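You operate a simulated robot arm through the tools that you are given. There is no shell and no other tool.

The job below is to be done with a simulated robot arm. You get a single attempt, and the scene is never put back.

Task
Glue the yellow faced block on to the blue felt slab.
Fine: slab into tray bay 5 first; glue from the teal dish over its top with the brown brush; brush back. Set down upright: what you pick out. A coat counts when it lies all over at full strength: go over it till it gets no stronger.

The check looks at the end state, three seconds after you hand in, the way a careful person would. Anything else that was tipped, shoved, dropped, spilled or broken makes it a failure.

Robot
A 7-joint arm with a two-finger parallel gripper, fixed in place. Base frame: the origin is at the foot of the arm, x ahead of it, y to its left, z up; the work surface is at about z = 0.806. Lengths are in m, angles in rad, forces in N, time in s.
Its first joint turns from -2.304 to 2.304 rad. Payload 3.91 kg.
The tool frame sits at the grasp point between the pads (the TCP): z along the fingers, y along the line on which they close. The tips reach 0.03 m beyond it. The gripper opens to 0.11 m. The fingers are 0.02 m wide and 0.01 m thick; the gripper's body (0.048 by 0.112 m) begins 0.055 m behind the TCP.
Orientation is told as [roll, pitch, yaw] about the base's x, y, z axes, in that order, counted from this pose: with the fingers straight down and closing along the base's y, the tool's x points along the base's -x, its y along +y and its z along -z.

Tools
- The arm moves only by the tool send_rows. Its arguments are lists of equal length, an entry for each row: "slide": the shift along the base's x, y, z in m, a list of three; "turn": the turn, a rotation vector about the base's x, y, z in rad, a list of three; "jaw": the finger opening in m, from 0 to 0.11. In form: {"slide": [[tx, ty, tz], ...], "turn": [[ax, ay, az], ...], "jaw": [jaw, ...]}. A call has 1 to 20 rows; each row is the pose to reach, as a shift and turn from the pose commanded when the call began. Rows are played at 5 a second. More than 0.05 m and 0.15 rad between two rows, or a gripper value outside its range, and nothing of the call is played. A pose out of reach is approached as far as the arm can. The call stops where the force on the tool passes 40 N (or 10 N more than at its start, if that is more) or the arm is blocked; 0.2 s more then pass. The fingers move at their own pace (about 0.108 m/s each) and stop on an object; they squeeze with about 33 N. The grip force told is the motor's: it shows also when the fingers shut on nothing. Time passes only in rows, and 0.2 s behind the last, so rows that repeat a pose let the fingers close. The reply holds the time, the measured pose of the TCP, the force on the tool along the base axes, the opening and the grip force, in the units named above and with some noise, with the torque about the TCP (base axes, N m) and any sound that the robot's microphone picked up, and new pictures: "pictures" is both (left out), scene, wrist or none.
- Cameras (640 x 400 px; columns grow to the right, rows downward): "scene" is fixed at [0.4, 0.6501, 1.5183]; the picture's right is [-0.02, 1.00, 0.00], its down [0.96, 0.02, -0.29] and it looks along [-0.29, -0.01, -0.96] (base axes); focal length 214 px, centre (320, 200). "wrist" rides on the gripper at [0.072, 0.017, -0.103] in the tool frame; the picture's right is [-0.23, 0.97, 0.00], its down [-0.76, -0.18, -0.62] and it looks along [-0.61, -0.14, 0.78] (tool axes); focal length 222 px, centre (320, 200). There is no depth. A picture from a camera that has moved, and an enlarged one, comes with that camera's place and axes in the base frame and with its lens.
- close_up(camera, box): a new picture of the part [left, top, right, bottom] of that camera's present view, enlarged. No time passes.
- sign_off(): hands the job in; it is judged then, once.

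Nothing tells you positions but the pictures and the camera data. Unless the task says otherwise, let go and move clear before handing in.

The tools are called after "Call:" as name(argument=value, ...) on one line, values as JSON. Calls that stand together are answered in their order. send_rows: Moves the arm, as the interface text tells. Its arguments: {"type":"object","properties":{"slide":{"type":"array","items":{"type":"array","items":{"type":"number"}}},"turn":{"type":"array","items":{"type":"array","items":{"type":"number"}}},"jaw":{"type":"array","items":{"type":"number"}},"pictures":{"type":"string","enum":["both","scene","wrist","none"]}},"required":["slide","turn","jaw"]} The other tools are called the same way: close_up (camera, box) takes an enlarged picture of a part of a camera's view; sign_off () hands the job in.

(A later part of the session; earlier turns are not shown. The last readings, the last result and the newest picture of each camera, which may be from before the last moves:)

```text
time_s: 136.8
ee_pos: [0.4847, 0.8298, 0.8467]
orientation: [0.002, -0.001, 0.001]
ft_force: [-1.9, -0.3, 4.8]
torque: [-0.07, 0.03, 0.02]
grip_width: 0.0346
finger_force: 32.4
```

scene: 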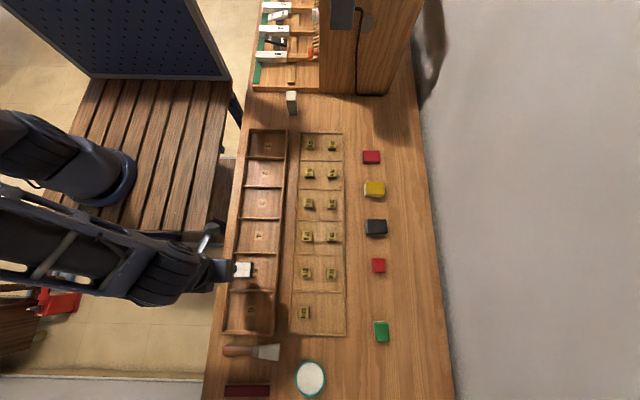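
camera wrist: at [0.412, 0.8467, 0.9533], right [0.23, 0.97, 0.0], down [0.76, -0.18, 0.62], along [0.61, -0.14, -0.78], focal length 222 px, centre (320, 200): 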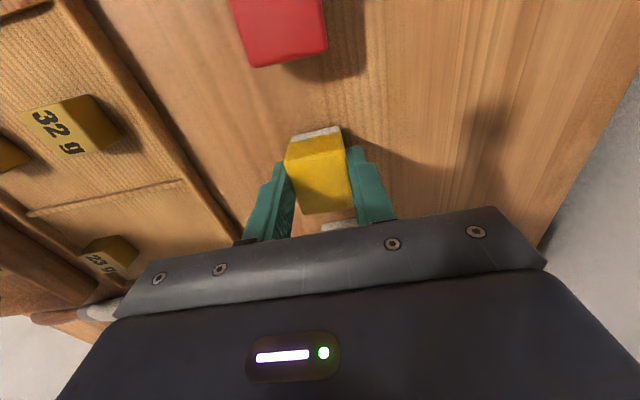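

Contact is felt. Release, rise, and return toward the brush with the gripper turning 90° again.

Call:
send_rows(slide=[[0, 0, 0.0], [0, 0, 0.0], [0, 0, 0.0], [0, 0, 0.02], [0, 0, 0.06], [0, 0, 0.1], [0, 0, 0.14], [0, 0, 0.1512], [0, 0, 0.1512]], turn=[[0, 0, 0], [0, 0, 0], [0, 0, 0], [0, 0, 0], [0, 0, 0], [0, 0, 0], [0, 0, 0], [0, 0, 0], [0, 0, 0]], jaw=[0.05, 0.07, 0.07, 0.07, 0.07, 0.07, 0.07, 0.07, 0.07], pictures="wrist")

Call:
close_up(camera="wrist", box=[240, 20, 440, 220])

Call:
send_rows(slide=[[0.014, -0.034, 0], [0.028, -0.068, 0], [0.042, -0.102, 0], [0.057, -0.137, 0], [0.072, -0.172, 0], [0.087, -0.207, 0], [0.102, -0.242, 0], [0.116, -0.277, 0], [0.13, -0.312, 0], [0.144, -0.347, 0], [0.1585, -0.3815, 0], [0.1585, -0.3815, 0]], turn=[[0, 0, 0.143], [0, 0, 0.286], [0, 0, 0.429], [0, 0, 0.572], [0, 0, 0.715], [0, 0, 0.858], [0, 0, 1.001], [0, 0, 1.144], [0, 0, 1.287], [0, 0, 1.43], [0, 0, 1.571], [0, 0, 1.571]], jaw=[0.07, 0.07, 0.07, 0.07, 0.07, 0.07, 0.07, 0.07, 0.06, 0.06, 0.055, 0.055])

Call:
close_up(camera="wrist", box=[220, 20, 420, 220])

Call:
close_up(camera="scene", box=[340, 230, 420, 350])

```text
time_s: 138.8
ee_pos: [0.4839, 0.8307, 0.9978]
orientation: [0.002, 0.0, 0.001]
ft_force: [-0.5, 0.2, 0.3]
torque: [0.03, -0.01, 0.01]
grip_width: 0.07
finger_force: 0.1
camera wrist: at [0.4113, 0.8493, 1.1007], right [0.23, 0.97, 0.0], down [0.76, -0.18, 0.62], along [0.61, -0.14, -0.78], focal length 222 px, centre (320, 200)
```

wrist: 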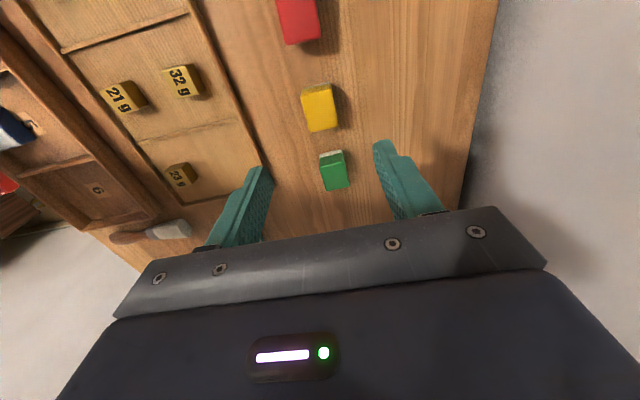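

```text
2.00 times, centred on (340, 120) of wrist
camera zoom: at [0.4113, 0.8493, 1.1007], right [0.23, 0.97, 0.0], down [0.76, -0.18, 0.62], along [0.61, -0.14, -0.78], focal length 444 px, centre (280, 360)
```

zoom: 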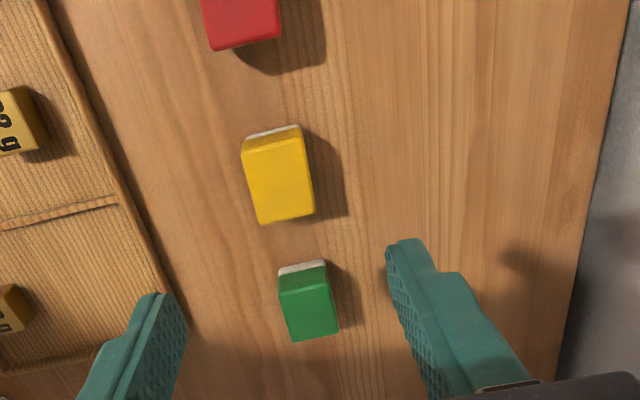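

```text
time_s: 141.4
ee_pos: [0.6399, 0.4483, 0.9952]
orientation: [0.0, 0.0, 1.574]
ft_force: [-0.2, -0.2, -1.0]
torque: [0.01, -0.02, 0.0]
grip_width: 0.0549
finger_force: 0.0
camera wrist: at [0.6239, 0.3762, 1.0983], right [-0.97, 0.22, 0.0], down [0.18, 0.76, 0.62], along [0.14, 0.61, -0.78], focal length 222 px, centre (320, 200)
```

scene: 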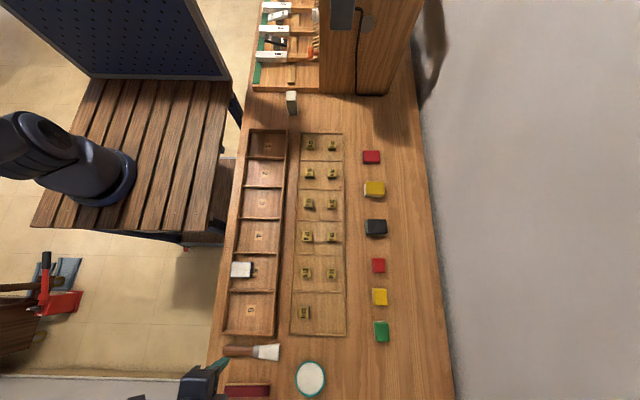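
wrist: 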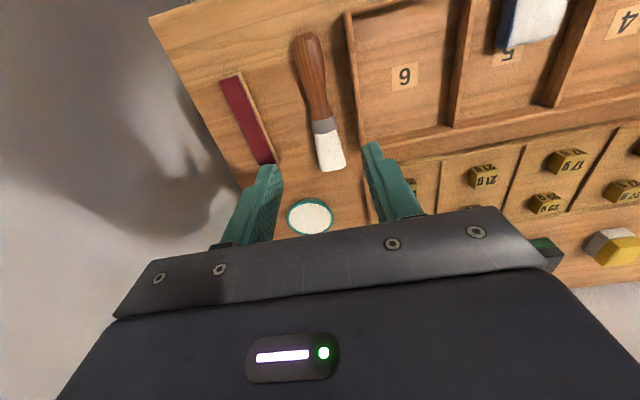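

```text
2.00 times, centred on (320, 120) of wrist
camera zoom: at [0.6239, 0.3762, 1.0983], right [-0.97, 0.22, 0.0], down [0.18, 0.76, 0.62], along [0.14, 0.61, -0.78], focal length 444 px, centre (320, 360)
```

zoom: 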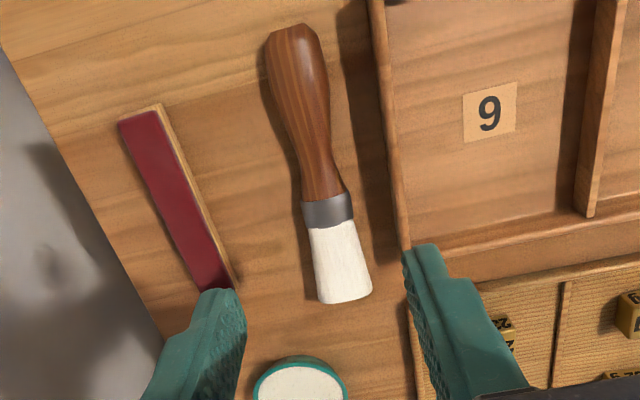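

```text
3.33 times, centred on (380, 290) of scene
camera zoom: at [0.4, 0.6501, 1.5183], right [-0.02, 1.0, 0.0], down [0.96, 0.02, -0.29], along [-0.29, -0.01, -0.96], focal length 715 px, centre (120, -100)
```

zoom: 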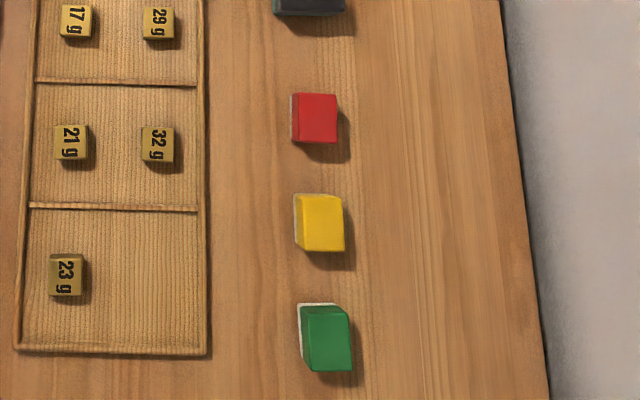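

The block stands exactly where it was, and the brush is under the gripper. I'll pick the brush up the same way as before.

Call:
send_rows(slide=[[0, 0, -0.04], [0, 0, -0.08], [0, 0, -0.12], [0, 0, -0.145], [0, 0, -0.1575], [0, 0, -0.1575], [0, 0, -0.1575], [0, 0, -0.1575], [0, 0, -0.1575], [0, 0, -0.1575], [0, 0, -0.145], [0, 0, -0.12], [0, 0, -0.0985], [0, 0, -0.0985]], turn=[[0, 0, 0], [0, 0, 0], [0, 0, 0], [0, 0, 0], [0, 0, 0], [0, 0, 0], [0, 0, 0], [0, 0, 0], [0, 0, 0], [0, 0, 0], [0, 0, 0], [0, 0, 0], [0, 0, 0], [0, 0, 0]], jaw=[0.05, 0.042, 0.042, 0.042, 0.042, 0.042, 0.03, 0.015, 0.0, 0.0, 0.0, 0.0, 0.0, 0.0])

Call:
close_up(camera="scene", box=[200, 310, 320, 400])

Call:
close_up(camera="wrist", box=[220, 0, 420, 240])

```text
time_s: 144.4
ee_pos: [0.6432, 0.4482, 0.9006]
orientation: [0.0, 0.001, 1.571]
ft_force: [0.5, 0.3, 0.1]
torque: [-0.05, -0.01, -0.02]
grip_width: 0.0289
finger_force: 32.8
camera wrist: at [0.6271, 0.3773, 1.0024], right [-0.97, 0.23, 0.0], down [0.18, 0.76, 0.62], along [0.14, 0.61, -0.78], focal length 222 px, centre (320, 200)
```

scene: 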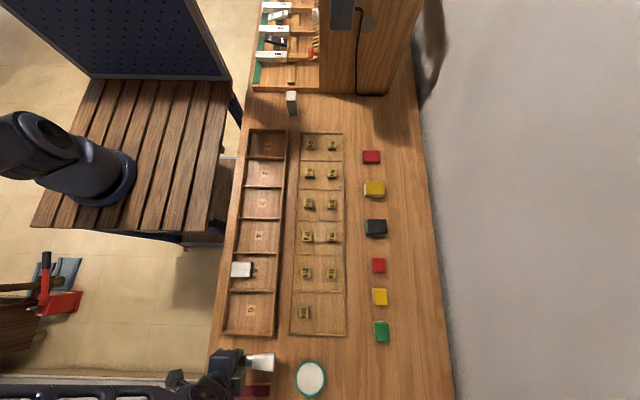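
wrist: 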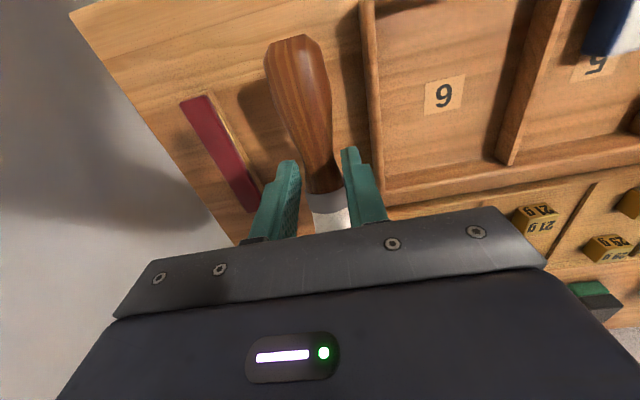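

```text
4.44 times, centred on (260, 355) of scene
camera zoom: at [0.4, 0.6501, 1.5183], right [-0.02, 1.0, 0.0], down [0.96, 0.02, -0.29], along [-0.29, -0.01, -0.96], focal length 953 px, centre (587, -489)
```

zoom: 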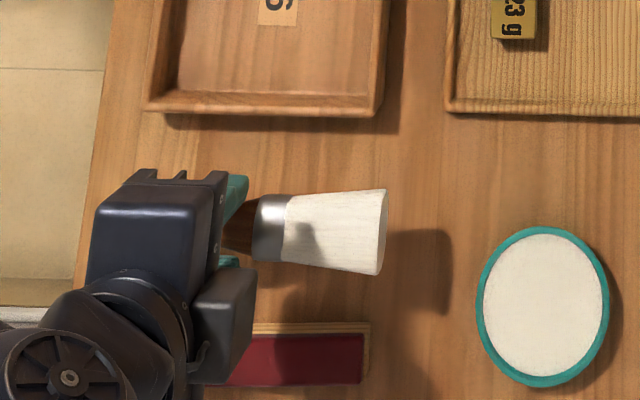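

```text
1.67 times, centred on (320, 120) of wrist
camera zoom: at [0.6271, 0.3773, 1.0024], right [-0.97, 0.23, 0.0], down [0.18, 0.76, 0.62], along [0.14, 0.61, -0.78], focal length 370 px, centre (320, 333)
```

zoom: 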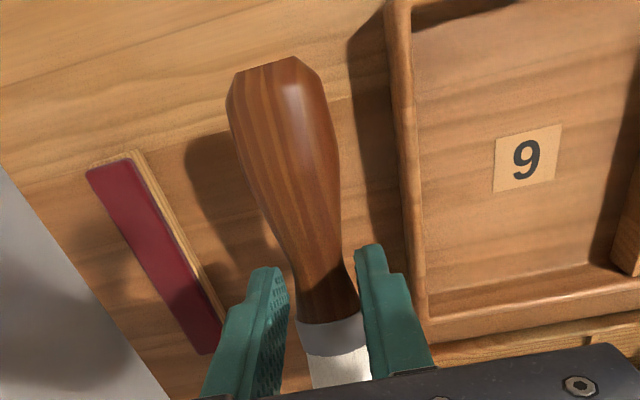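

Brush held again. I'll tilt it and go to just above the glue.

Call:
send_rows(slide=[[0, 0, 0.02], [0, 0, 0.04], [0, 0, 0.06], [0, 0, 0.075], [0, 0, 0.085], [0.015, 0.03, 0.085], [0.03, 0.06, 0.085], [0.042, 0.09, 0.08], [0.053, 0.114, 0.07], [0.053, 0.114, 0.04], [0.053, 0.114, 0.015], [0.053, 0.114, 0.004], [0.053, 0.114, 0.002]], turn=[[-0.12, 0, 0], [-0.24, 0, 0], [-0.36, 0, 0], [-0.48, 0, 0], [-0.6, 0, 0], [-0.6, 0, 0], [-0.6, 0, 0], [-0.6, 0, 0], [-0.6, 0, 0], [-0.6, 0, 0], [-0.6, 0, 0], [-0.6, 0, 0], [-0.6, 0, 0]], jaw=[0, 0, 0, 0, 0, 0, 0, 0, 0, 0, 0, 0, 0], pictures="scene")

Call:
close_up(camera="scene", box=[260, 340, 360, 400])

```text
time_s: 147.2
ee_pos: [0.6958, 0.562, 0.9009]
orientation: [0.001, 0.6, 1.574]
ft_force: [-0.4, -0.8, -0.2]
torque: [0.02, -0.01, 0.05]
grip_width: 0.029
finger_force: 33.0
```

scene: 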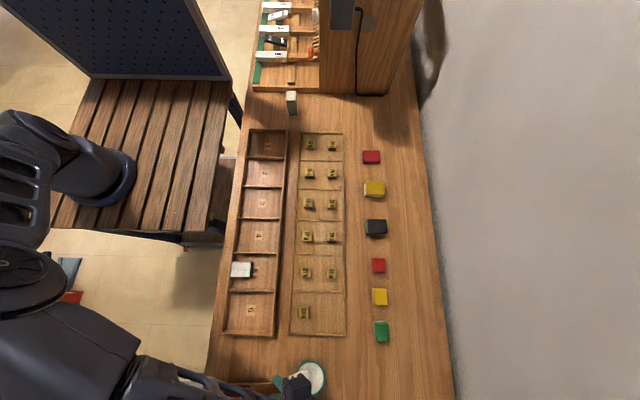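

```text
6.40 times, centred on (310, 370) of scene
camera zoom: at [0.4, 0.6501, 1.5183], right [-0.02, 1.0, 0.0], down [0.96, 0.02, -0.29], along [-0.29, -0.01, -0.96], focal length 1373 px, centre (384, -888)
```

zoom: 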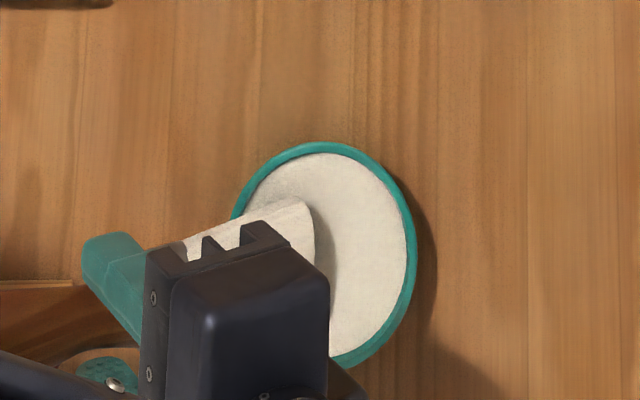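

Call:
send_rows(slide=[[0, 0, -0.001], [0, 0, -0.002], [0, 0, -0.003], [0, 0, -0.003]], turn=[[0, 0, 0], [0, 0, 0], [0, 0, 0], [0, 0, 0]], jaw=[0, 0, 0, 0], pictures="none")

```text
time_s: 148.2
ee_pos: [0.6961, 0.5627, 0.9001]
orientation: [0.001, 0.599, 1.571]
ft_force: [-0.1, -7.7, 20.0]
torque: [0.46, 0.01, 0.05]
grip_width: 0.0287
finger_force: 33.4
```

Loaded (20 N touch). Lifting off now and moving to the slab, shifted toward its −x edge.

Call:
send_rows(slide=[[0, 0, 0.02], [0, 0, 0.055], [0, 0, 0.085], [-0.03, -0.02, 0.085], [-0.066, -0.043, 0.085], [-0.102, -0.067, 0.085], [-0.138, -0.09, 0.085], [-0.174, -0.114, 0.085], [-0.21, -0.137, 0.085], [-0.246, -0.16, 0.08], [-0.275, -0.18, 0.06], [-0.2913, -0.1901, 0.03], [-0.2913, -0.1901, 0.014], [-0.2913, -0.1901, 0.011]], turn=[[0, 0, 0], [0, 0, 0], [0, 0, 0], [0, 0, 0], [0, 0, 0], [0, 0, 0], [0, 0, 0], [0, 0, 0], [0, 0, 0], [0, 0, 0], [0, 0, 0], [0, 0, 0], [0, 0, 0], [0, 0, 0]], jaw=[0, 0, 0, 0, 0, 0, 0, 0, 0, 0, 0, 0, 0, 0])

Call:
close_up(camera="scene", box=[260, 330, 360, 400])

```text
time_s: 151.2
ee_pos: [0.4054, 0.3712, 0.9097]
orientation: [0.001, 0.6, 1.572]
ft_force: [-0.5, 0.0, -0.6]
torque: [0.03, 0.06, -0.01]
grip_width: 0.0289
finger_force: 33.5
camera wrist: at [0.3887, 0.3713, 1.0351], right [-0.97, 0.19, -0.13], down [0.18, 0.98, 0.08], along [0.14, 0.06, -0.99], focal length 222 px, centre (320, 200)
```

scene: 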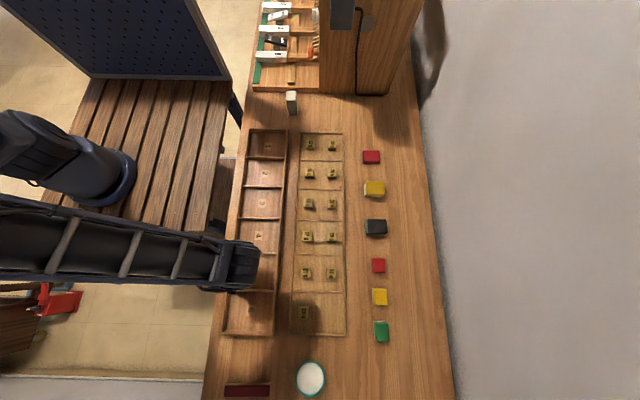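
wrist: 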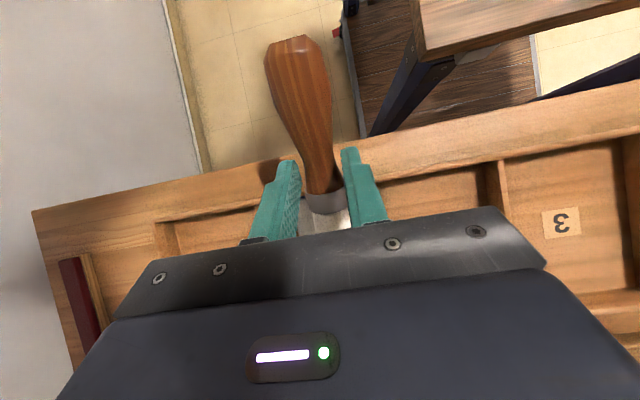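

```text
5.71 times, centred on (310, 365) of scene
camera zoom: at [0.4, 0.6501, 1.5183], right [-0.02, 1.0, 0.0], down [0.96, 0.02, -0.29], along [-0.29, -0.01, -0.96], focal length 1226 px, centre (377, -743)
```

zoom: 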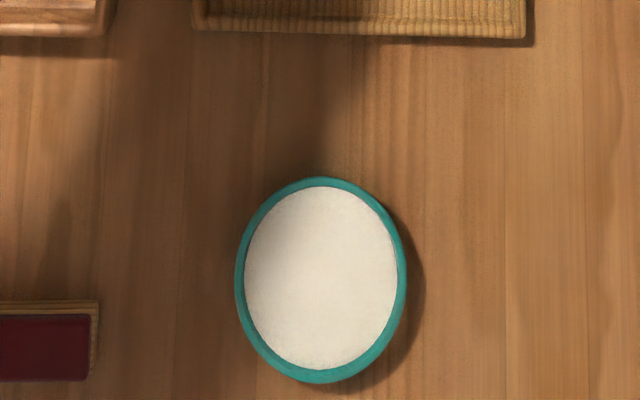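

Call:
send_rows(slide=[[0, 0, -0.001], [0, 0, -0.002], [0, 0, -0.002]], turn=[[0, 0, 0], [0, 0, 0], [0, 0, 0]], jaw=[0, 0, 0], pictures="none")

```text
time_s: 152.0
ee_pos: [0.4054, 0.3724, 0.9078]
orientation: [-0.001, 0.599, 1.571]
ft_force: [-0.3, -1.9, 15.7]
torque: [0.68, -0.09, 0.01]
grip_width: 0.0288
finger_force: 33.0
```

In contact at the −x edge (16 N). I'll ease off half a millimetre and pull the stroke to the wall.

Call:
send_rows(slide=[[0, 0, 0.0005], [0, -0.008, 0.0005], [0, -0.016, 0.0005], [0, -0.024, 0.0005], [0, -0.032, 0.0005], [0, -0.04, 0.0005], [0, -0.048, 0.0005]], turn=[[0, 0, 0], [0, 0, 0], [0, 0, 0], [0, 0, 0], [0, 0, 0], [0, 0, 0], [0, 0, 0]], jaw=[0, 0, 0, 0, 0, 0, 0], pictures="none")

```text
time_s: 153.6
ee_pos: [0.4051, 0.3245, 0.9089]
orientation: [0.001, 0.599, 1.573]
ft_force: [0.2, 5.3, 6.0]
torque: [0.68, 0.01, -0.04]
grip_width: 0.0292
finger_force: 32.8
```

Good contact through the whole stroke. One more along the −x edge, then one along the +x edge.

Call:
send_rows(slide=[[0, 0, 0.01], [-0.004, 0.025, 0.012], [-0.004, 0.049, 0.008], [-0.004, 0.049, 0.0], [-0.004, 0.049, 0.0], [-0.004, 0.041, 0.0], [-0.004, 0.033, 0.0], [-0.004, 0.025, 0.0], [-0.004, 0.017, 0.0], [-0.004, 0.008, 0.0], [-0.004, 0.0, 0.0], [-0.004, 0.0, 0.01], [0.012, 0.025, 0.015], [0.03, 0.049, 0.01], [0.03, 0.049, 0.0], [0.03, 0.049, 0.0], [0.03, 0.037, 0.0], [0.03, 0.025, 0.0], [0.03, 0.012, 0.0], [0.03, 0.0, 0.0]], turn=[[0, 0, 0], [0, 0, 0], [0, 0, 0], [0, 0, 0], [0, 0, 0], [0, 0, 0], [0, 0, 0], [0, 0, 0], [0, 0, 0], [0, 0, 0], [0, 0, 0], [0, 0, 0], [0, 0, 0], [0, 0, 0], [0, 0, 0], [0, 0, 0], [0, 0, 0], [0, 0, 0], [0, 0, 0], [0, 0, 0]], jaw=[0, 0, 0, 0, 0, 0, 0, 0, 0, 0, 0, 0, 0, 0, 0, 0, 0, 0, 0, 0], pictures="none")

Call:
send_rows(slide=[[0, 0, 0.02], [0.0, 0.03, 0.05], [0.015, 0.07, 0.06], [0.03, 0.11, 0.065], [0.05, 0.15, 0.0675], [0.065, 0.185, 0.0675], [0.0688, 0.2, 0.0675], [0.0688, 0.2, 0.0675]], turn=[[0, 0, 0], [0, 0, 0], [0, 0, 0], [0, 0, 0], [0, 0, 0], [0, 0, 0], [0, 0, 0], [0, 0, 0]], jaw=[0, 0, 0, 0, 0, 0, 0, 0])

Call:
close_up(camera="scene", box=[222, 250, 272, 290])

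Call:
close_up(camera="wrist", box=[340, 20, 430, 110])

```text
time_s: 157.8
ee_pos: [0.4344, 0.3251, 0.9059]
orientation: [0.001, 0.598, 1.572]
ft_force: [0.7, 6.0, 4.6]
torque: [0.72, -0.08, -0.01]
grip_width: 0.0289
finger_force: 32.7
```

```text
time_s: 159.6
ee_pos: [0.5044, 0.5217, 0.9735]
orientation: [0.001, 0.598, 1.573]
ft_force: [-0.3, -0.8, -0.3]
torque: [0.05, 0.01, -0.03]
grip_width: 0.0291
finger_force: 33.3
camera wrist: at [0.4877, 0.5216, 1.0999], right [-0.97, 0.19, -0.13], down [0.18, 0.98, 0.08], along [0.14, 0.06, -0.99], focal length 222 px, centre (320, 200)
```

scene: 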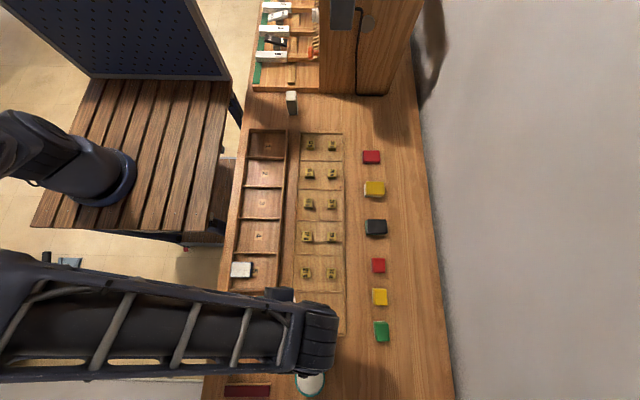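
wrist: 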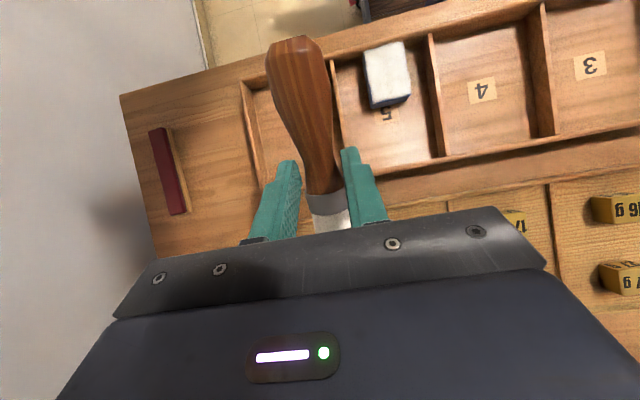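

```text
10.00 times, centred on (247, 270) of scene
camera zoom: at [0.4, 0.6501, 1.5183], right [-0.02, 1.0, 0.0], down [0.96, 0.02, -0.29], along [-0.29, -0.01, -0.96], focal length 2145 px, centre (1050, -500)
```

zoom: 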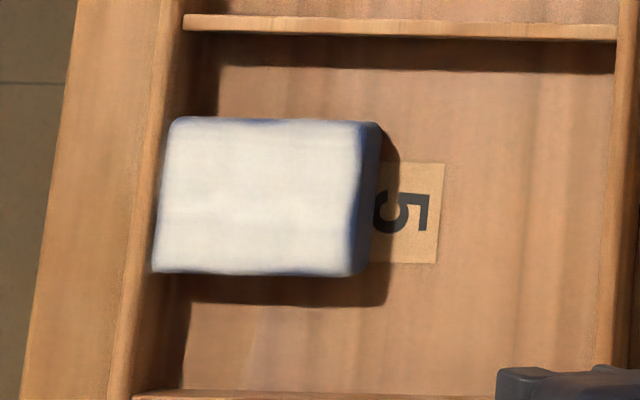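

```text
4.44 times, centred on (385, 65) of wrist
camera zoom: at [0.4877, 0.5216, 1.0999], right [-0.97, 0.19, -0.13], down [0.18, 0.98, 0.08], along [0.14, 0.06, -0.99], focal length 987 px, centre (31, 800)
```

zoom: 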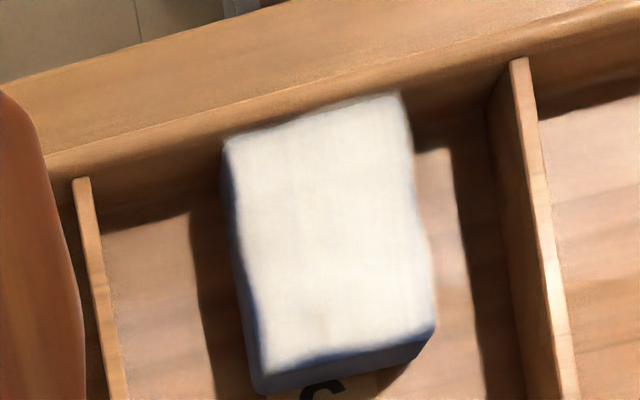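

Call:
close_up(camera="scene", box=[228, 258, 258, 282])

Call:
close_up(camera="wrist", box=[355, 30, 415, 110])

```text
16.00 times, centred on (243, 270) of scene
camera zoom: at [0.4, 0.6501, 1.5183], right [-0.02, 1.0, 0.0], down [0.96, 0.02, -0.29], along [-0.29, -0.01, -0.96], focal length 3432 px, centre (1552, -920)
```

zoom: 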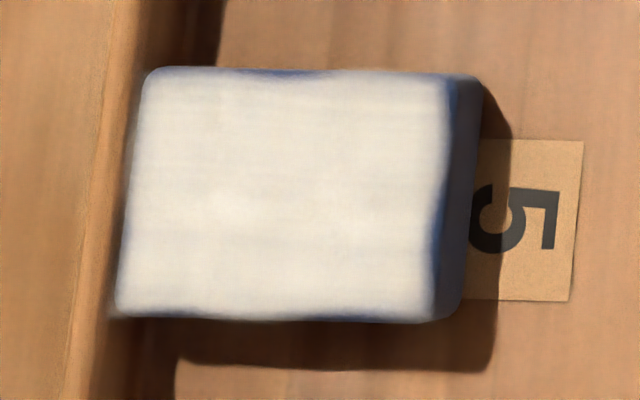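

```text
5.00 times, centred on (385, 70) of wrist
camera zoom: at [0.4877, 0.5216, 1.0999], right [-0.97, 0.19, -0.13], down [0.18, 0.98, 0.08], along [0.14, 0.06, -0.99], focal length 1111 px, centre (-5, 850)
```

zoom: 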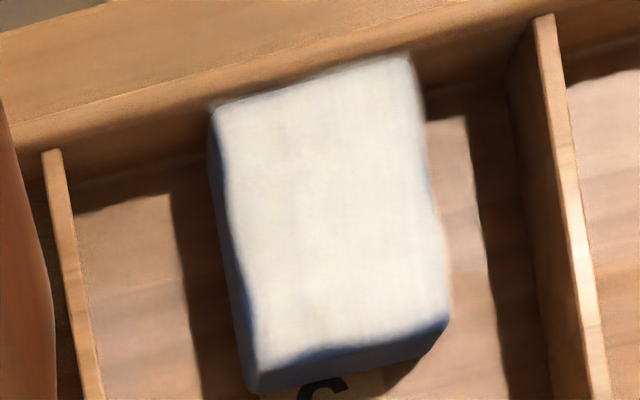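

At this magnification the flat top is white right out to the rounded rims, and the extra strokes made no further difference, so the coat is complete. I'll take the brush back to its place again.

Call:
send_rows(slide=[[0.04, -0.02, 0], [0.08, -0.04, 0], [0.12, -0.06, 0], [0.1395, -0.0759, 0], [0.1395, -0.0759, 0], [0.1395, -0.0759, 0], [0.1395, -0.0759, 0], [0.1395, -0.0759, 0], [0.1395, -0.0759, 0], [0.1395, -0.0759, -0.04], [0.1395, -0.0759, -0.08], [0.1395, -0.0759, -0.11], [0.1395, -0.0759, -0.128], [0.1395, -0.0759, -0.131], [0.1395, -0.0759, -0.131]], turn=[[0, 0, 0], [0, 0, 0], [0, 0, 0], [0, 0, 0], [0.12, 0, 0], [0.24, 0, 0], [0.36, 0, 0], [0.48, 0, 0], [0.6, 0, 0], [0.6, 0, 0], [0.6, 0, 0], [0.6, 0, 0], [0.6, 0, 0], [0.6, 0, 0], [0.6, 0, 0]], jaw=[0, 0, 0, 0, 0, 0, 0, 0, 0, 0, 0, 0, 0, 0, 0])

Call:
close_up(camera="scene", box=[200, 310, 320, 400])

```text
time_s: 162.8
ee_pos: [0.6436, 0.4478, 0.8426]
orientation: [0.001, 0.0, 1.571]
ft_force: [-0.2, -0.4, -1.7]
torque: [-0.01, -0.01, 0.0]
grip_width: 0.029
finger_force: 33.3
camera wrist: at [0.6273, 0.3774, 0.9458], right [-0.97, 0.23, 0.0], down [0.18, 0.76, 0.62], along [0.14, 0.61, -0.78], focal length 222 px, centre (320, 200)
```

scene: 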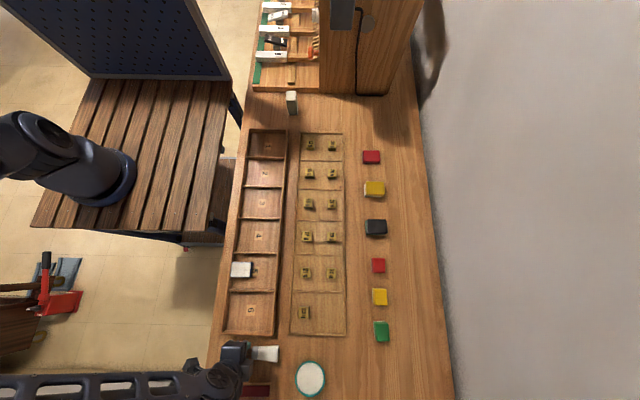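
wrist: 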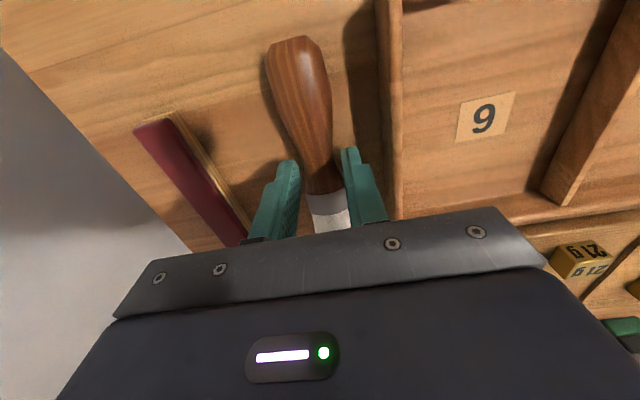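

```text
4.44 times, centred on (260, 355) of scene
camera zoom: at [0.4, 0.6501, 1.5183], right [-0.02, 1.0, 0.0], down [0.96, 0.02, -0.29], along [-0.29, -0.01, -0.96], focal length 953 px, centre (587, -489)
```

zoom: 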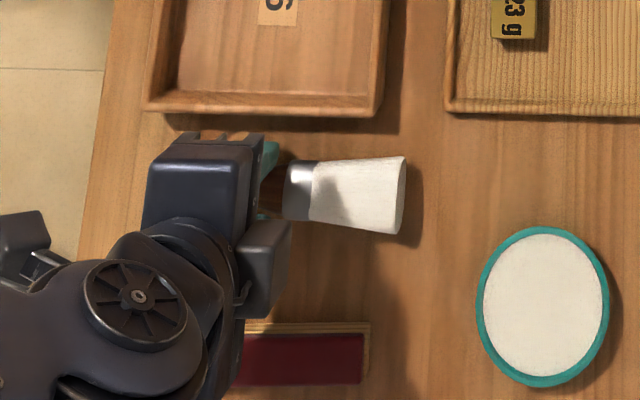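

Call:
send_rows(slide=[[0, 0, -0.0015], [0, 0, -0.0025], [0, 0, -0.003], [0, 0, -0.003]], turn=[[0, 0, 0], [0, 0, 0], [0, 0, 0], [0, 0, 0]], jaw=[0, 0, 0, 0], pictures="none")

```text
time_s: 163.8
ee_pos: [0.6432, 0.4486, 0.8397]
orientation: [0.0, 0.002, 1.573]
ft_force: [-1.0, 0.6, 7.5]
torque: [-0.44, 0.06, -0.07]
grip_width: 0.0289
finger_force: 32.8
```

The handle end touches; a tiny tilt to level the bristles, then release.

Call:
send_rows(slide=[[0, 0, 0.0005], [0, 0, 0.0], [0, 0, -0.0003]], turn=[[-0.01, 0, 0], [-0.016, 0, 0], [-0.016, 0, 0]], jaw=[0, 0, 0], pictures="none")

```text
time_s: 164.6
ee_pos: [0.6433, 0.4485, 0.8402]
orientation: [0.001, 0.016, 1.572]
ft_force: [-0.1, 0.2, 0.0]
torque: [-0.01, 0.01, -0.01]
grip_width: 0.029
finger_force: 32.7
```

Call:
send_rows(slide=[[0, 0, -0.0007], [0, 0, -0.001], [0, 0, -0.001], [0, 0, -0.001], [0, 0, -0.001], [0, 0, 0.01], [0, 0, 0.04], [0, 0, 0.08], [0, 0, 0.12], [0, 0, 0.1575], [0, 0, 0.1575]], turn=[[0, 0, 0], [0, 0, 0], [0, 0, 0], [0, 0, 0], [0, 0, 0], [0.016, 0, 0], [0.016, 0, 0], [0.016, 0, 0], [0.016, 0, 0], [0.016, 0, 0], [0.016, 0, 0]], jaw=[0, 0, 0.034, 0.042, 0.042, 0.042, 0.042, 0.05, 0.06, 0.06, 0.06])

Call:
close_up(camera="scene", box=[200, 310, 320, 400])

Call:
close_up(camera="wrist", box=[220, 0, 420, 240])

```text
time_s: 167.0
ee_pos: [0.6431, 0.447, 0.9999]
orientation: [0.001, -0.002, 1.572]
ft_force: [0.5, -0.1, -0.2]
torque: [-0.01, -0.02, 0.01]
grip_width: 0.06
finger_force: 0.2
camera wrist: at [0.6263, 0.3756, 1.1017], right [-0.97, 0.23, 0.0], down [0.18, 0.76, 0.62], along [0.14, 0.61, -0.78], focal length 222 px, centre (320, 200)
```

scene: 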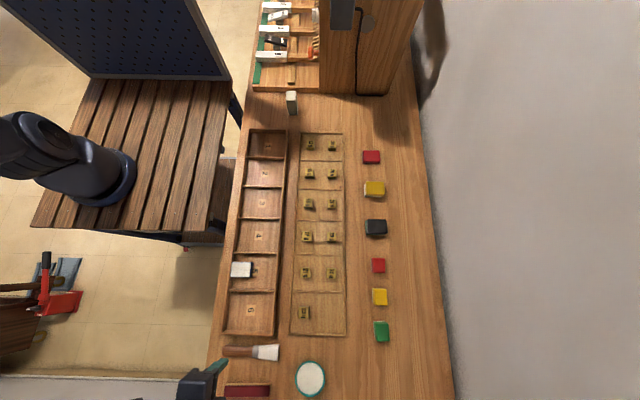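
wrist: 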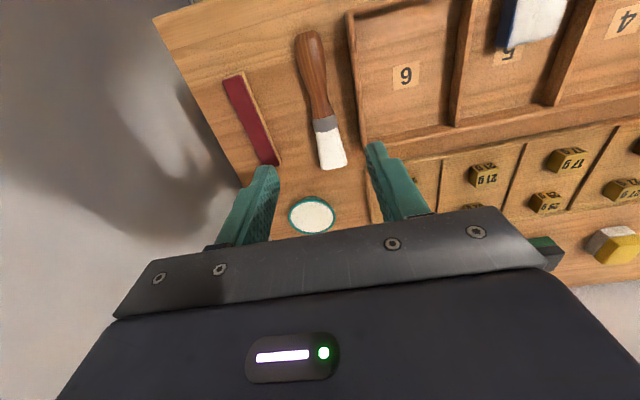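

```text
4.44 times, centred on (260, 355) of scene
camera zoom: at [0.4, 0.6501, 1.5183], right [-0.02, 1.0, 0.0], down [0.96, 0.02, -0.29], along [-0.29, -0.01, -0.96], focal length 953 px, centre (587, -489)
```

zoom: 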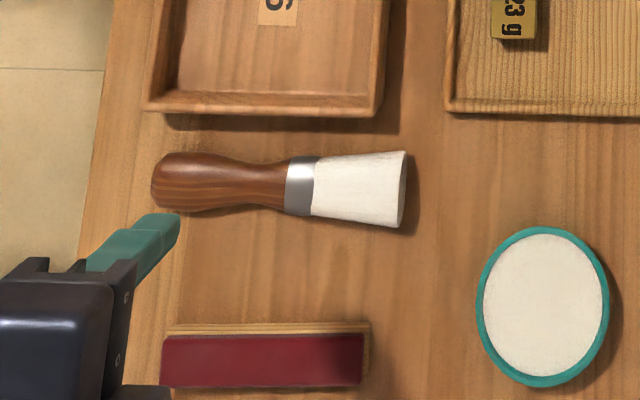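

```text
1.67 times, centred on (320, 120) of wrist
camera zoom: at [0.6263, 0.3756, 1.1017], right [-0.97, 0.23, 0.0], down [0.18, 0.76, 0.62], along [0.14, 0.61, -0.78], focal length 370 px, centre (320, 333)
```

zoom: 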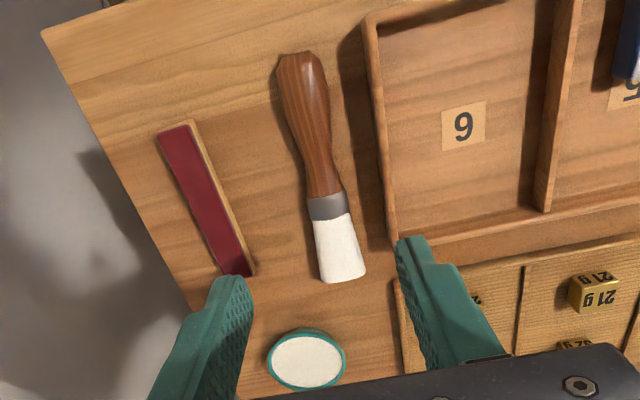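

The brush lies back in its place and the dish is undisturbed. Now I return to the yellow-faced block.

Call:
send_rows(slide=[[-0.014, 0.034, 0], [-0.028, 0.068, 0], [-0.042, 0.102, 0], [-0.057, 0.137, 0], [-0.072, 0.172, 0], [-0.087, 0.207, 0], [-0.102, 0.242, 0], [-0.116, 0.277, 0], [-0.13, 0.312, 0], [-0.144, 0.347, 0], [-0.1585, 0.3815, 0], [-0.1585, 0.3815, -0.03], [-0.1585, 0.3815, -0.06], [-0.1585, 0.3815, -0.06]], turn=[[0, 0, -0.143], [0, 0, -0.286], [0, 0, -0.429], [0, 0, -0.572], [0, 0, -0.715], [0, 0, -0.858], [0, 0, -1.001], [0, 0, -1.144], [0, 0, -1.287], [0, 0, -1.43], [0, 0, -1.571], [0, 0, -1.571], [0, 0, -1.571], [0, 0, -1.571]], jaw=[0.07, 0.07, 0.07, 0.07, 0.07, 0.07, 0.07, 0.07, 0.07, 0.07, 0.07, 0.07, 0.07, 0.07])

Call:
close_up(camera="wrist", box=[220, 60, 420, 240])

```text
time_s: 170.0
ee_pos: [0.4845, 0.8313, 0.9403]
orientation: [-0.002, 0.0, -0.001]
ft_force: [0.4, -0.1, 0.5]
torque: [0.01, 0.0, 0.02]
grip_width: 0.0702
finger_force: 0.0
camera wrist: at [0.4118, 0.8485, 1.0429], right [0.23, 0.97, 0.0], down [0.76, -0.18, 0.62], along [0.61, -0.14, -0.78], focal length 222 px, centre (320, 200)
```

scene: 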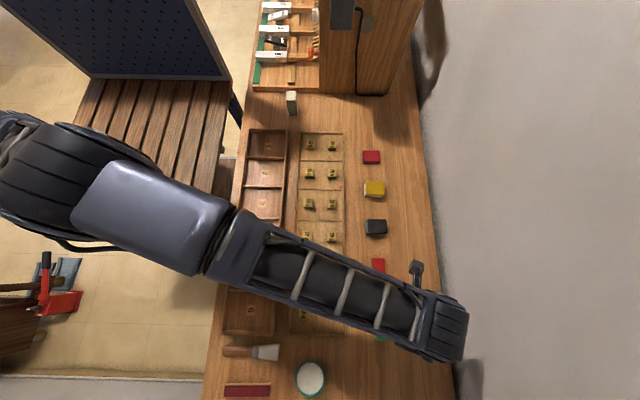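
wrist: 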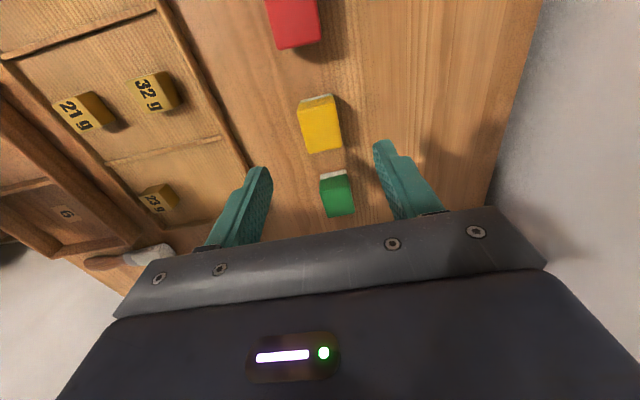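

```text
2.22 times, centred on (320, 150) of wrist
camera zoom: at [0.4118, 0.8485, 1.0429], right [0.23, 0.97, 0.0], down [0.76, -0.18, 0.62], along [0.61, -0.14, -0.78], focal length 494 px, centre (320, 311)
```

zoom: 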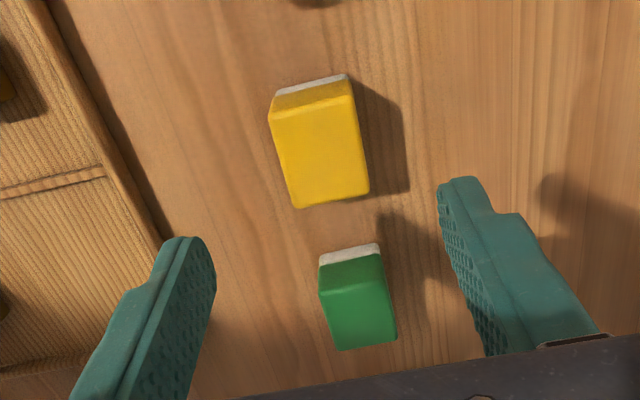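

The block is centred below the fingers. Descending, gripping and lifting as before.

Call:
send_rows(slide=[[0, 0, -0.03], [0, 0, -0.06], [0, 0, -0.08], [0, 0, -0.0907], [0, 0, -0.0907], [0, 0, -0.0907], [0, 0, -0.0907], [0, 0, -0.0907], [0, 0, -0.0907], [0, 0, -0.085], [0, 0, -0.07], [0, 0, -0.04], [0, 0, 0.0], [0, 0, 0.03], [0, 0, 0.03]], turn=[[0, 0, 0], [0, 0, 0], [0, 0, 0], [0, 0, 0], [0, 0, 0], [0, 0, 0], [0, 0, 0], [0, 0, 0], [0, 0, 0], [0, 0, 0], [0, 0, 0], [0, 0, 0], [0, 0, 0], [0, 0, 0], [0, 0, 0]], jaw=[0.07, 0.07, 0.07, 0.07, 0.07, 0.05, 0.03, 0.0, 0.0, 0.0, 0.0, 0.0, 0.0, 0.0, 0.0], pictures="wrist")

Call:
close_up(camera="wrist", box=[220, 60, 420, 240])

```text
time_s: 173.2
ee_pos: [0.4844, 0.829, 0.97]
orientation: [-0.001, 0.001, 0.0]
ft_force: [0.9, 0.5, -0.2]
torque: [0.0, 0.01, 0.05]
grip_width: 0.0345
finger_force: 32.9
camera wrist: at [0.4122, 0.8468, 1.0734], right [0.23, 0.97, 0.0], down [0.76, -0.18, 0.62], along [0.61, -0.14, -0.78], focal length 222 px, centre (320, 200)
```

wrist: 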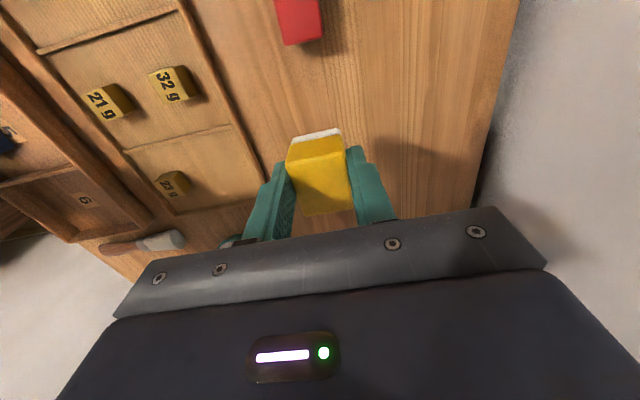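

```text
2.22 times, centred on (320, 150) of wrist
camera zoom: at [0.4122, 0.8468, 1.0734], right [0.23, 0.97, 0.0], down [0.76, -0.18, 0.62], along [0.61, -0.14, -0.78], focal length 494 px, centre (320, 311)
```

zoom: 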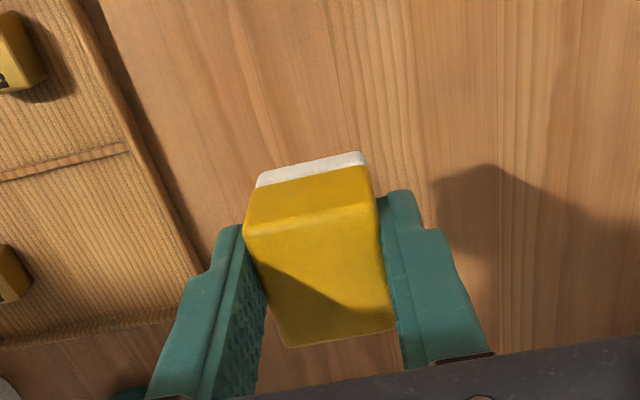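

Held upright. Carrying it to above the slab.

Call:
send_rows(slide=[[0, -0.02, 0.01], [-0.005, -0.055, 0.01], [-0.011, -0.095, 0.01], [-0.017, -0.135, 0.01], [-0.024, -0.175, 0.01], [-0.03, -0.215, 0.01], [-0.037, -0.255, 0.01], [-0.043, -0.295, 0.01], [-0.05, -0.335, 0.01], [-0.056, -0.375, 0.01], [-0.062, -0.405, 0.01], [-0.0653, -0.4241, 0.01], [-0.0653, -0.4241, -0.01], [-0.0653, -0.4241, -0.01]], turn=[[0, 0, 0], [0, 0, 0], [0, 0, 0], [0, 0, 0], [0, 0, 0], [0, 0, 0], [0, 0, 0], [0, 0, 0], [0, 0, 0], [0, 0, 0], [0, 0, 0], [0, 0, 0], [0, 0, 0], [0, 0, 0]], jaw=[0, 0, 0, 0, 0, 0, 0, 0, 0, 0, 0, 0, 0, 0])

Call:
close_up(camera="wrist", box=[270, 75, 370, 145])

Call:
close_up(camera="wrist", box=[200, 40, 420, 240])

```text
time_s: 176.2
ee_pos: [0.4203, 0.4053, 0.9591]
orientation: [0.0, 0.0, 0.001]
ft_force: [0.0, -0.7, -0.3]
torque: [-0.02, 0.0, 0.04]
grip_width: 0.0346
finger_force: 33.4
camera wrist: at [0.3482, 0.4237, 1.063], right [0.23, 0.97, 0.0], down [0.76, -0.18, 0.62], along [0.61, -0.14, -0.78], focal length 222 px, centre (320, 200)
```

scene: 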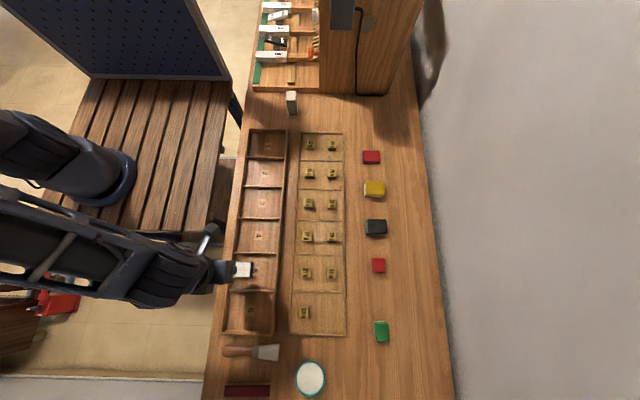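
wrist: 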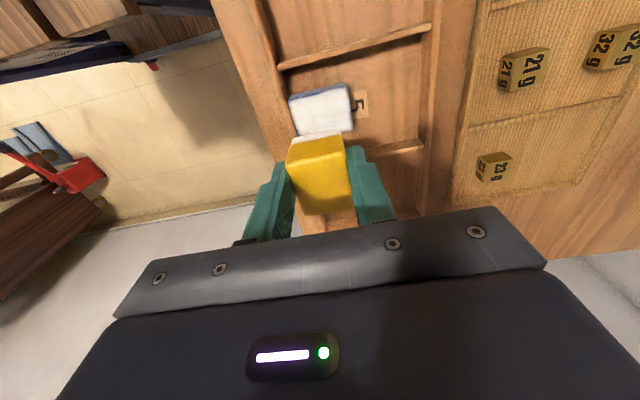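

```text
5.71 times, centred on (320, 110) of wrist
camera zoom: at [0.3482, 0.4237, 1.063], right [0.23, 0.97, 0.0], down [0.76, -0.18, 0.62], along [0.61, -0.14, -0.78], focal length 1269 px, centre (320, 714)
```

zoom: 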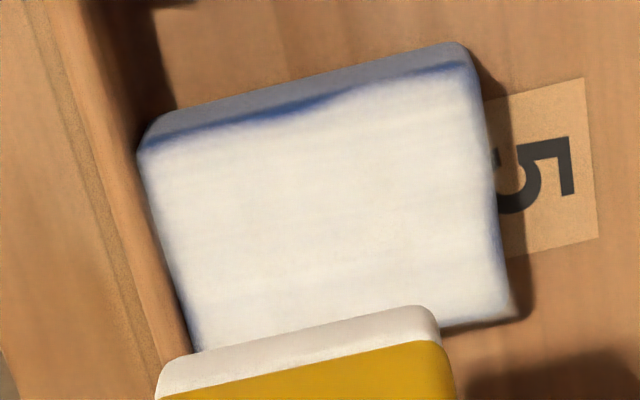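

```text
2.00 times, centred on (310, 140) of wrist
camera zoom: at [0.3482, 0.4237, 1.063], right [0.23, 0.97, 0.0], down [0.76, -0.18, 0.62], along [0.61, -0.14, -0.78], focal length 444 px, centre (340, 320)
```

zoom: 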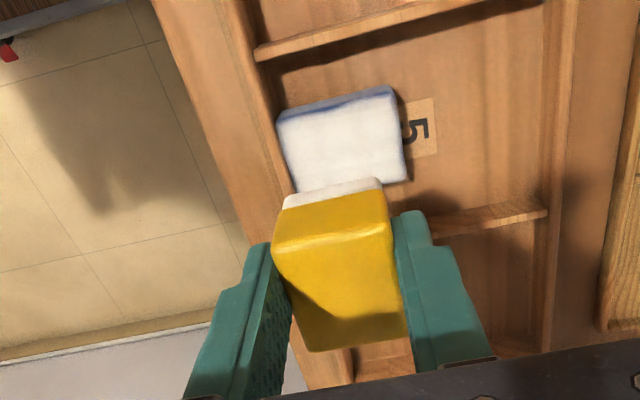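

The rim strip looks identical to before the extra strokes, so the coat is at its maximum. The block is about 2 mm off-centre in y; I'll correct that and lower it to just above the slab.

Call:
send_rows(slide=[[0, 0.002, -0.03], [0, 0.002, -0.06], [0, 0.002, -0.08], [0, 0.002, -0.09], [0, 0.002, -0.09]], turn=[[0, 0, 0], [0, 0, 0], [0, 0, 0], [0, 0, 0], [0, 0, 0]], jaw=[0, 0, 0, 0, 0])

Call:
close_up(camera="wrist", box=[200, 40, 420, 240])

Call:
close_up(camera="scene", box=[212, 245, 282, 295])

```text
time_s: 177.3
ee_pos: [0.4189, 0.4086, 0.8718]
orientation: [0.002, -0.002, 0.0]
ft_force: [-1.5, -2.8, 17.7]
torque: [-0.22, 0.09, -0.01]
grip_width: 0.0345
finger_force: 33.1
stopped in row 5: the force on the tool passed its limit at 51 N (the readings are from after the stop); the commanded pose is now the measured one
camera wrist: at [0.3466, 0.4267, 0.9748], right [0.23, 0.97, 0.0], down [0.76, -0.18, 0.62], along [0.61, -0.14, -0.78], focal length 222 px, centre (320, 200)
```

scene: 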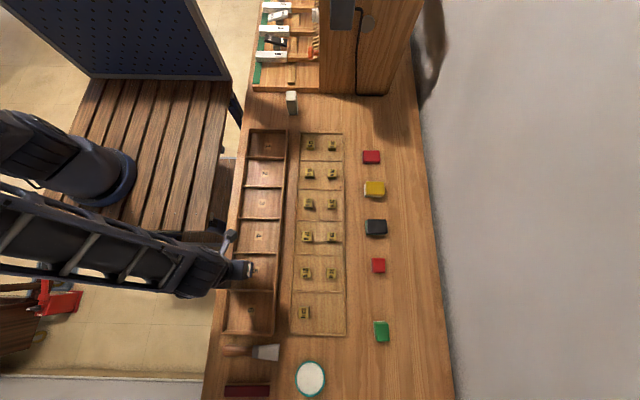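
wrist: 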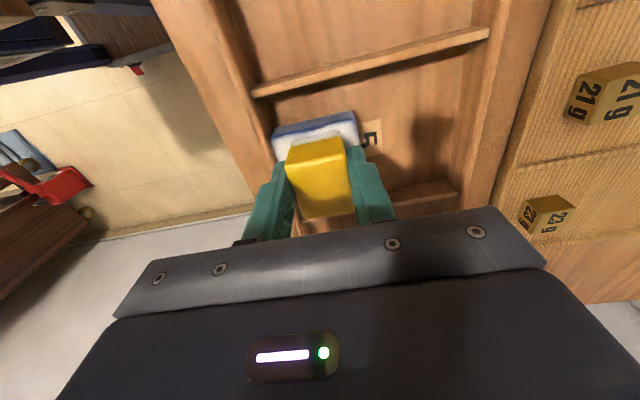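

```text
2.00 times, centred on (310, 140) of wrist
camera zoom: at [0.3466, 0.4267, 0.9748], right [0.23, 0.97, 0.0], down [0.76, -0.18, 0.62], along [0.61, -0.14, -0.78], focal length 444 px, centre (340, 320)
```

zoom: 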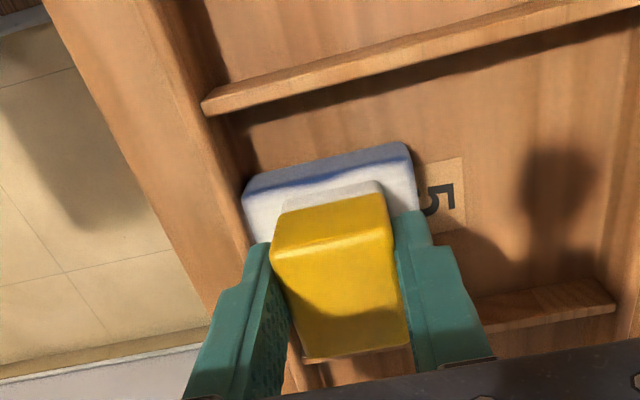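

```text
8.00 times, centred on (247, 270) of scene
camera zoom: at [0.4, 0.6501, 1.5183], right [-0.02, 1.0, 0.0], down [0.96, 0.02, -0.29], along [-0.29, -0.01, -0.96], focal length 1716 px, centre (904, -360)
```

zoom: 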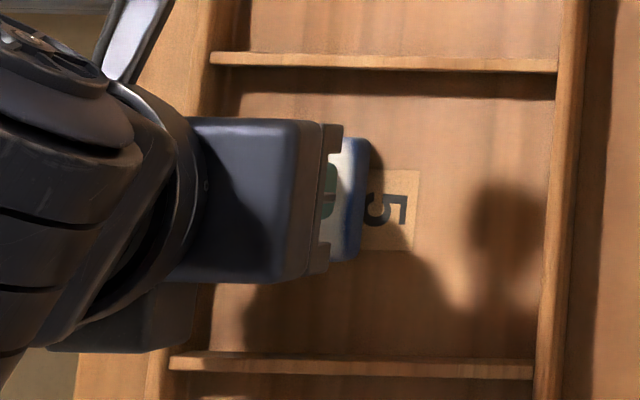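

The block touched down on the slab a bit sooner than I'd figured and is standing square and centred on the coat. I'll hold it briefly to press, ease off, then open the fingers and rise straight up.

Call:
send_rows(slide=[[0, 0, 0.0], [0, 0, 0.0], [0, 0, 0.0005], [0, 0, 0.0005], [0, 0, 0.0005]], turn=[[0, 0, 0], [0, 0, 0], [0, 0, 0], [0, 0, 0], [0, 0, 0]], jaw=[0, 0, 0, 0, 0], pictures="none")

```text
time_s: 178.5
ee_pos: [0.4185, 0.4106, 0.8713]
orientation: [0.003, -0.003, -0.001]
ft_force: [1.3, 1.9, 20.8]
torque: [0.04, -0.13, 0.0]
grip_width: 0.0346
finger_force: 32.8
```

Call:
send_rows(slide=[[0, 0, 0.001], [0, 0, 0.0015], [0, 0, 0.0015]], turn=[[0, 0, 0], [0, 0, 0], [0, 0, 0]], jaw=[0, 0, 0], pictures="none")

```text
time_s: 179.3
ee_pos: [0.4179, 0.4078, 0.8722]
orientation: [0.002, -0.001, 0.0]
ft_force: [-0.5, -1.2, 0.6]
torque: [-0.01, -0.02, 0.0]
grip_width: 0.0351
finger_force: 32.6
```

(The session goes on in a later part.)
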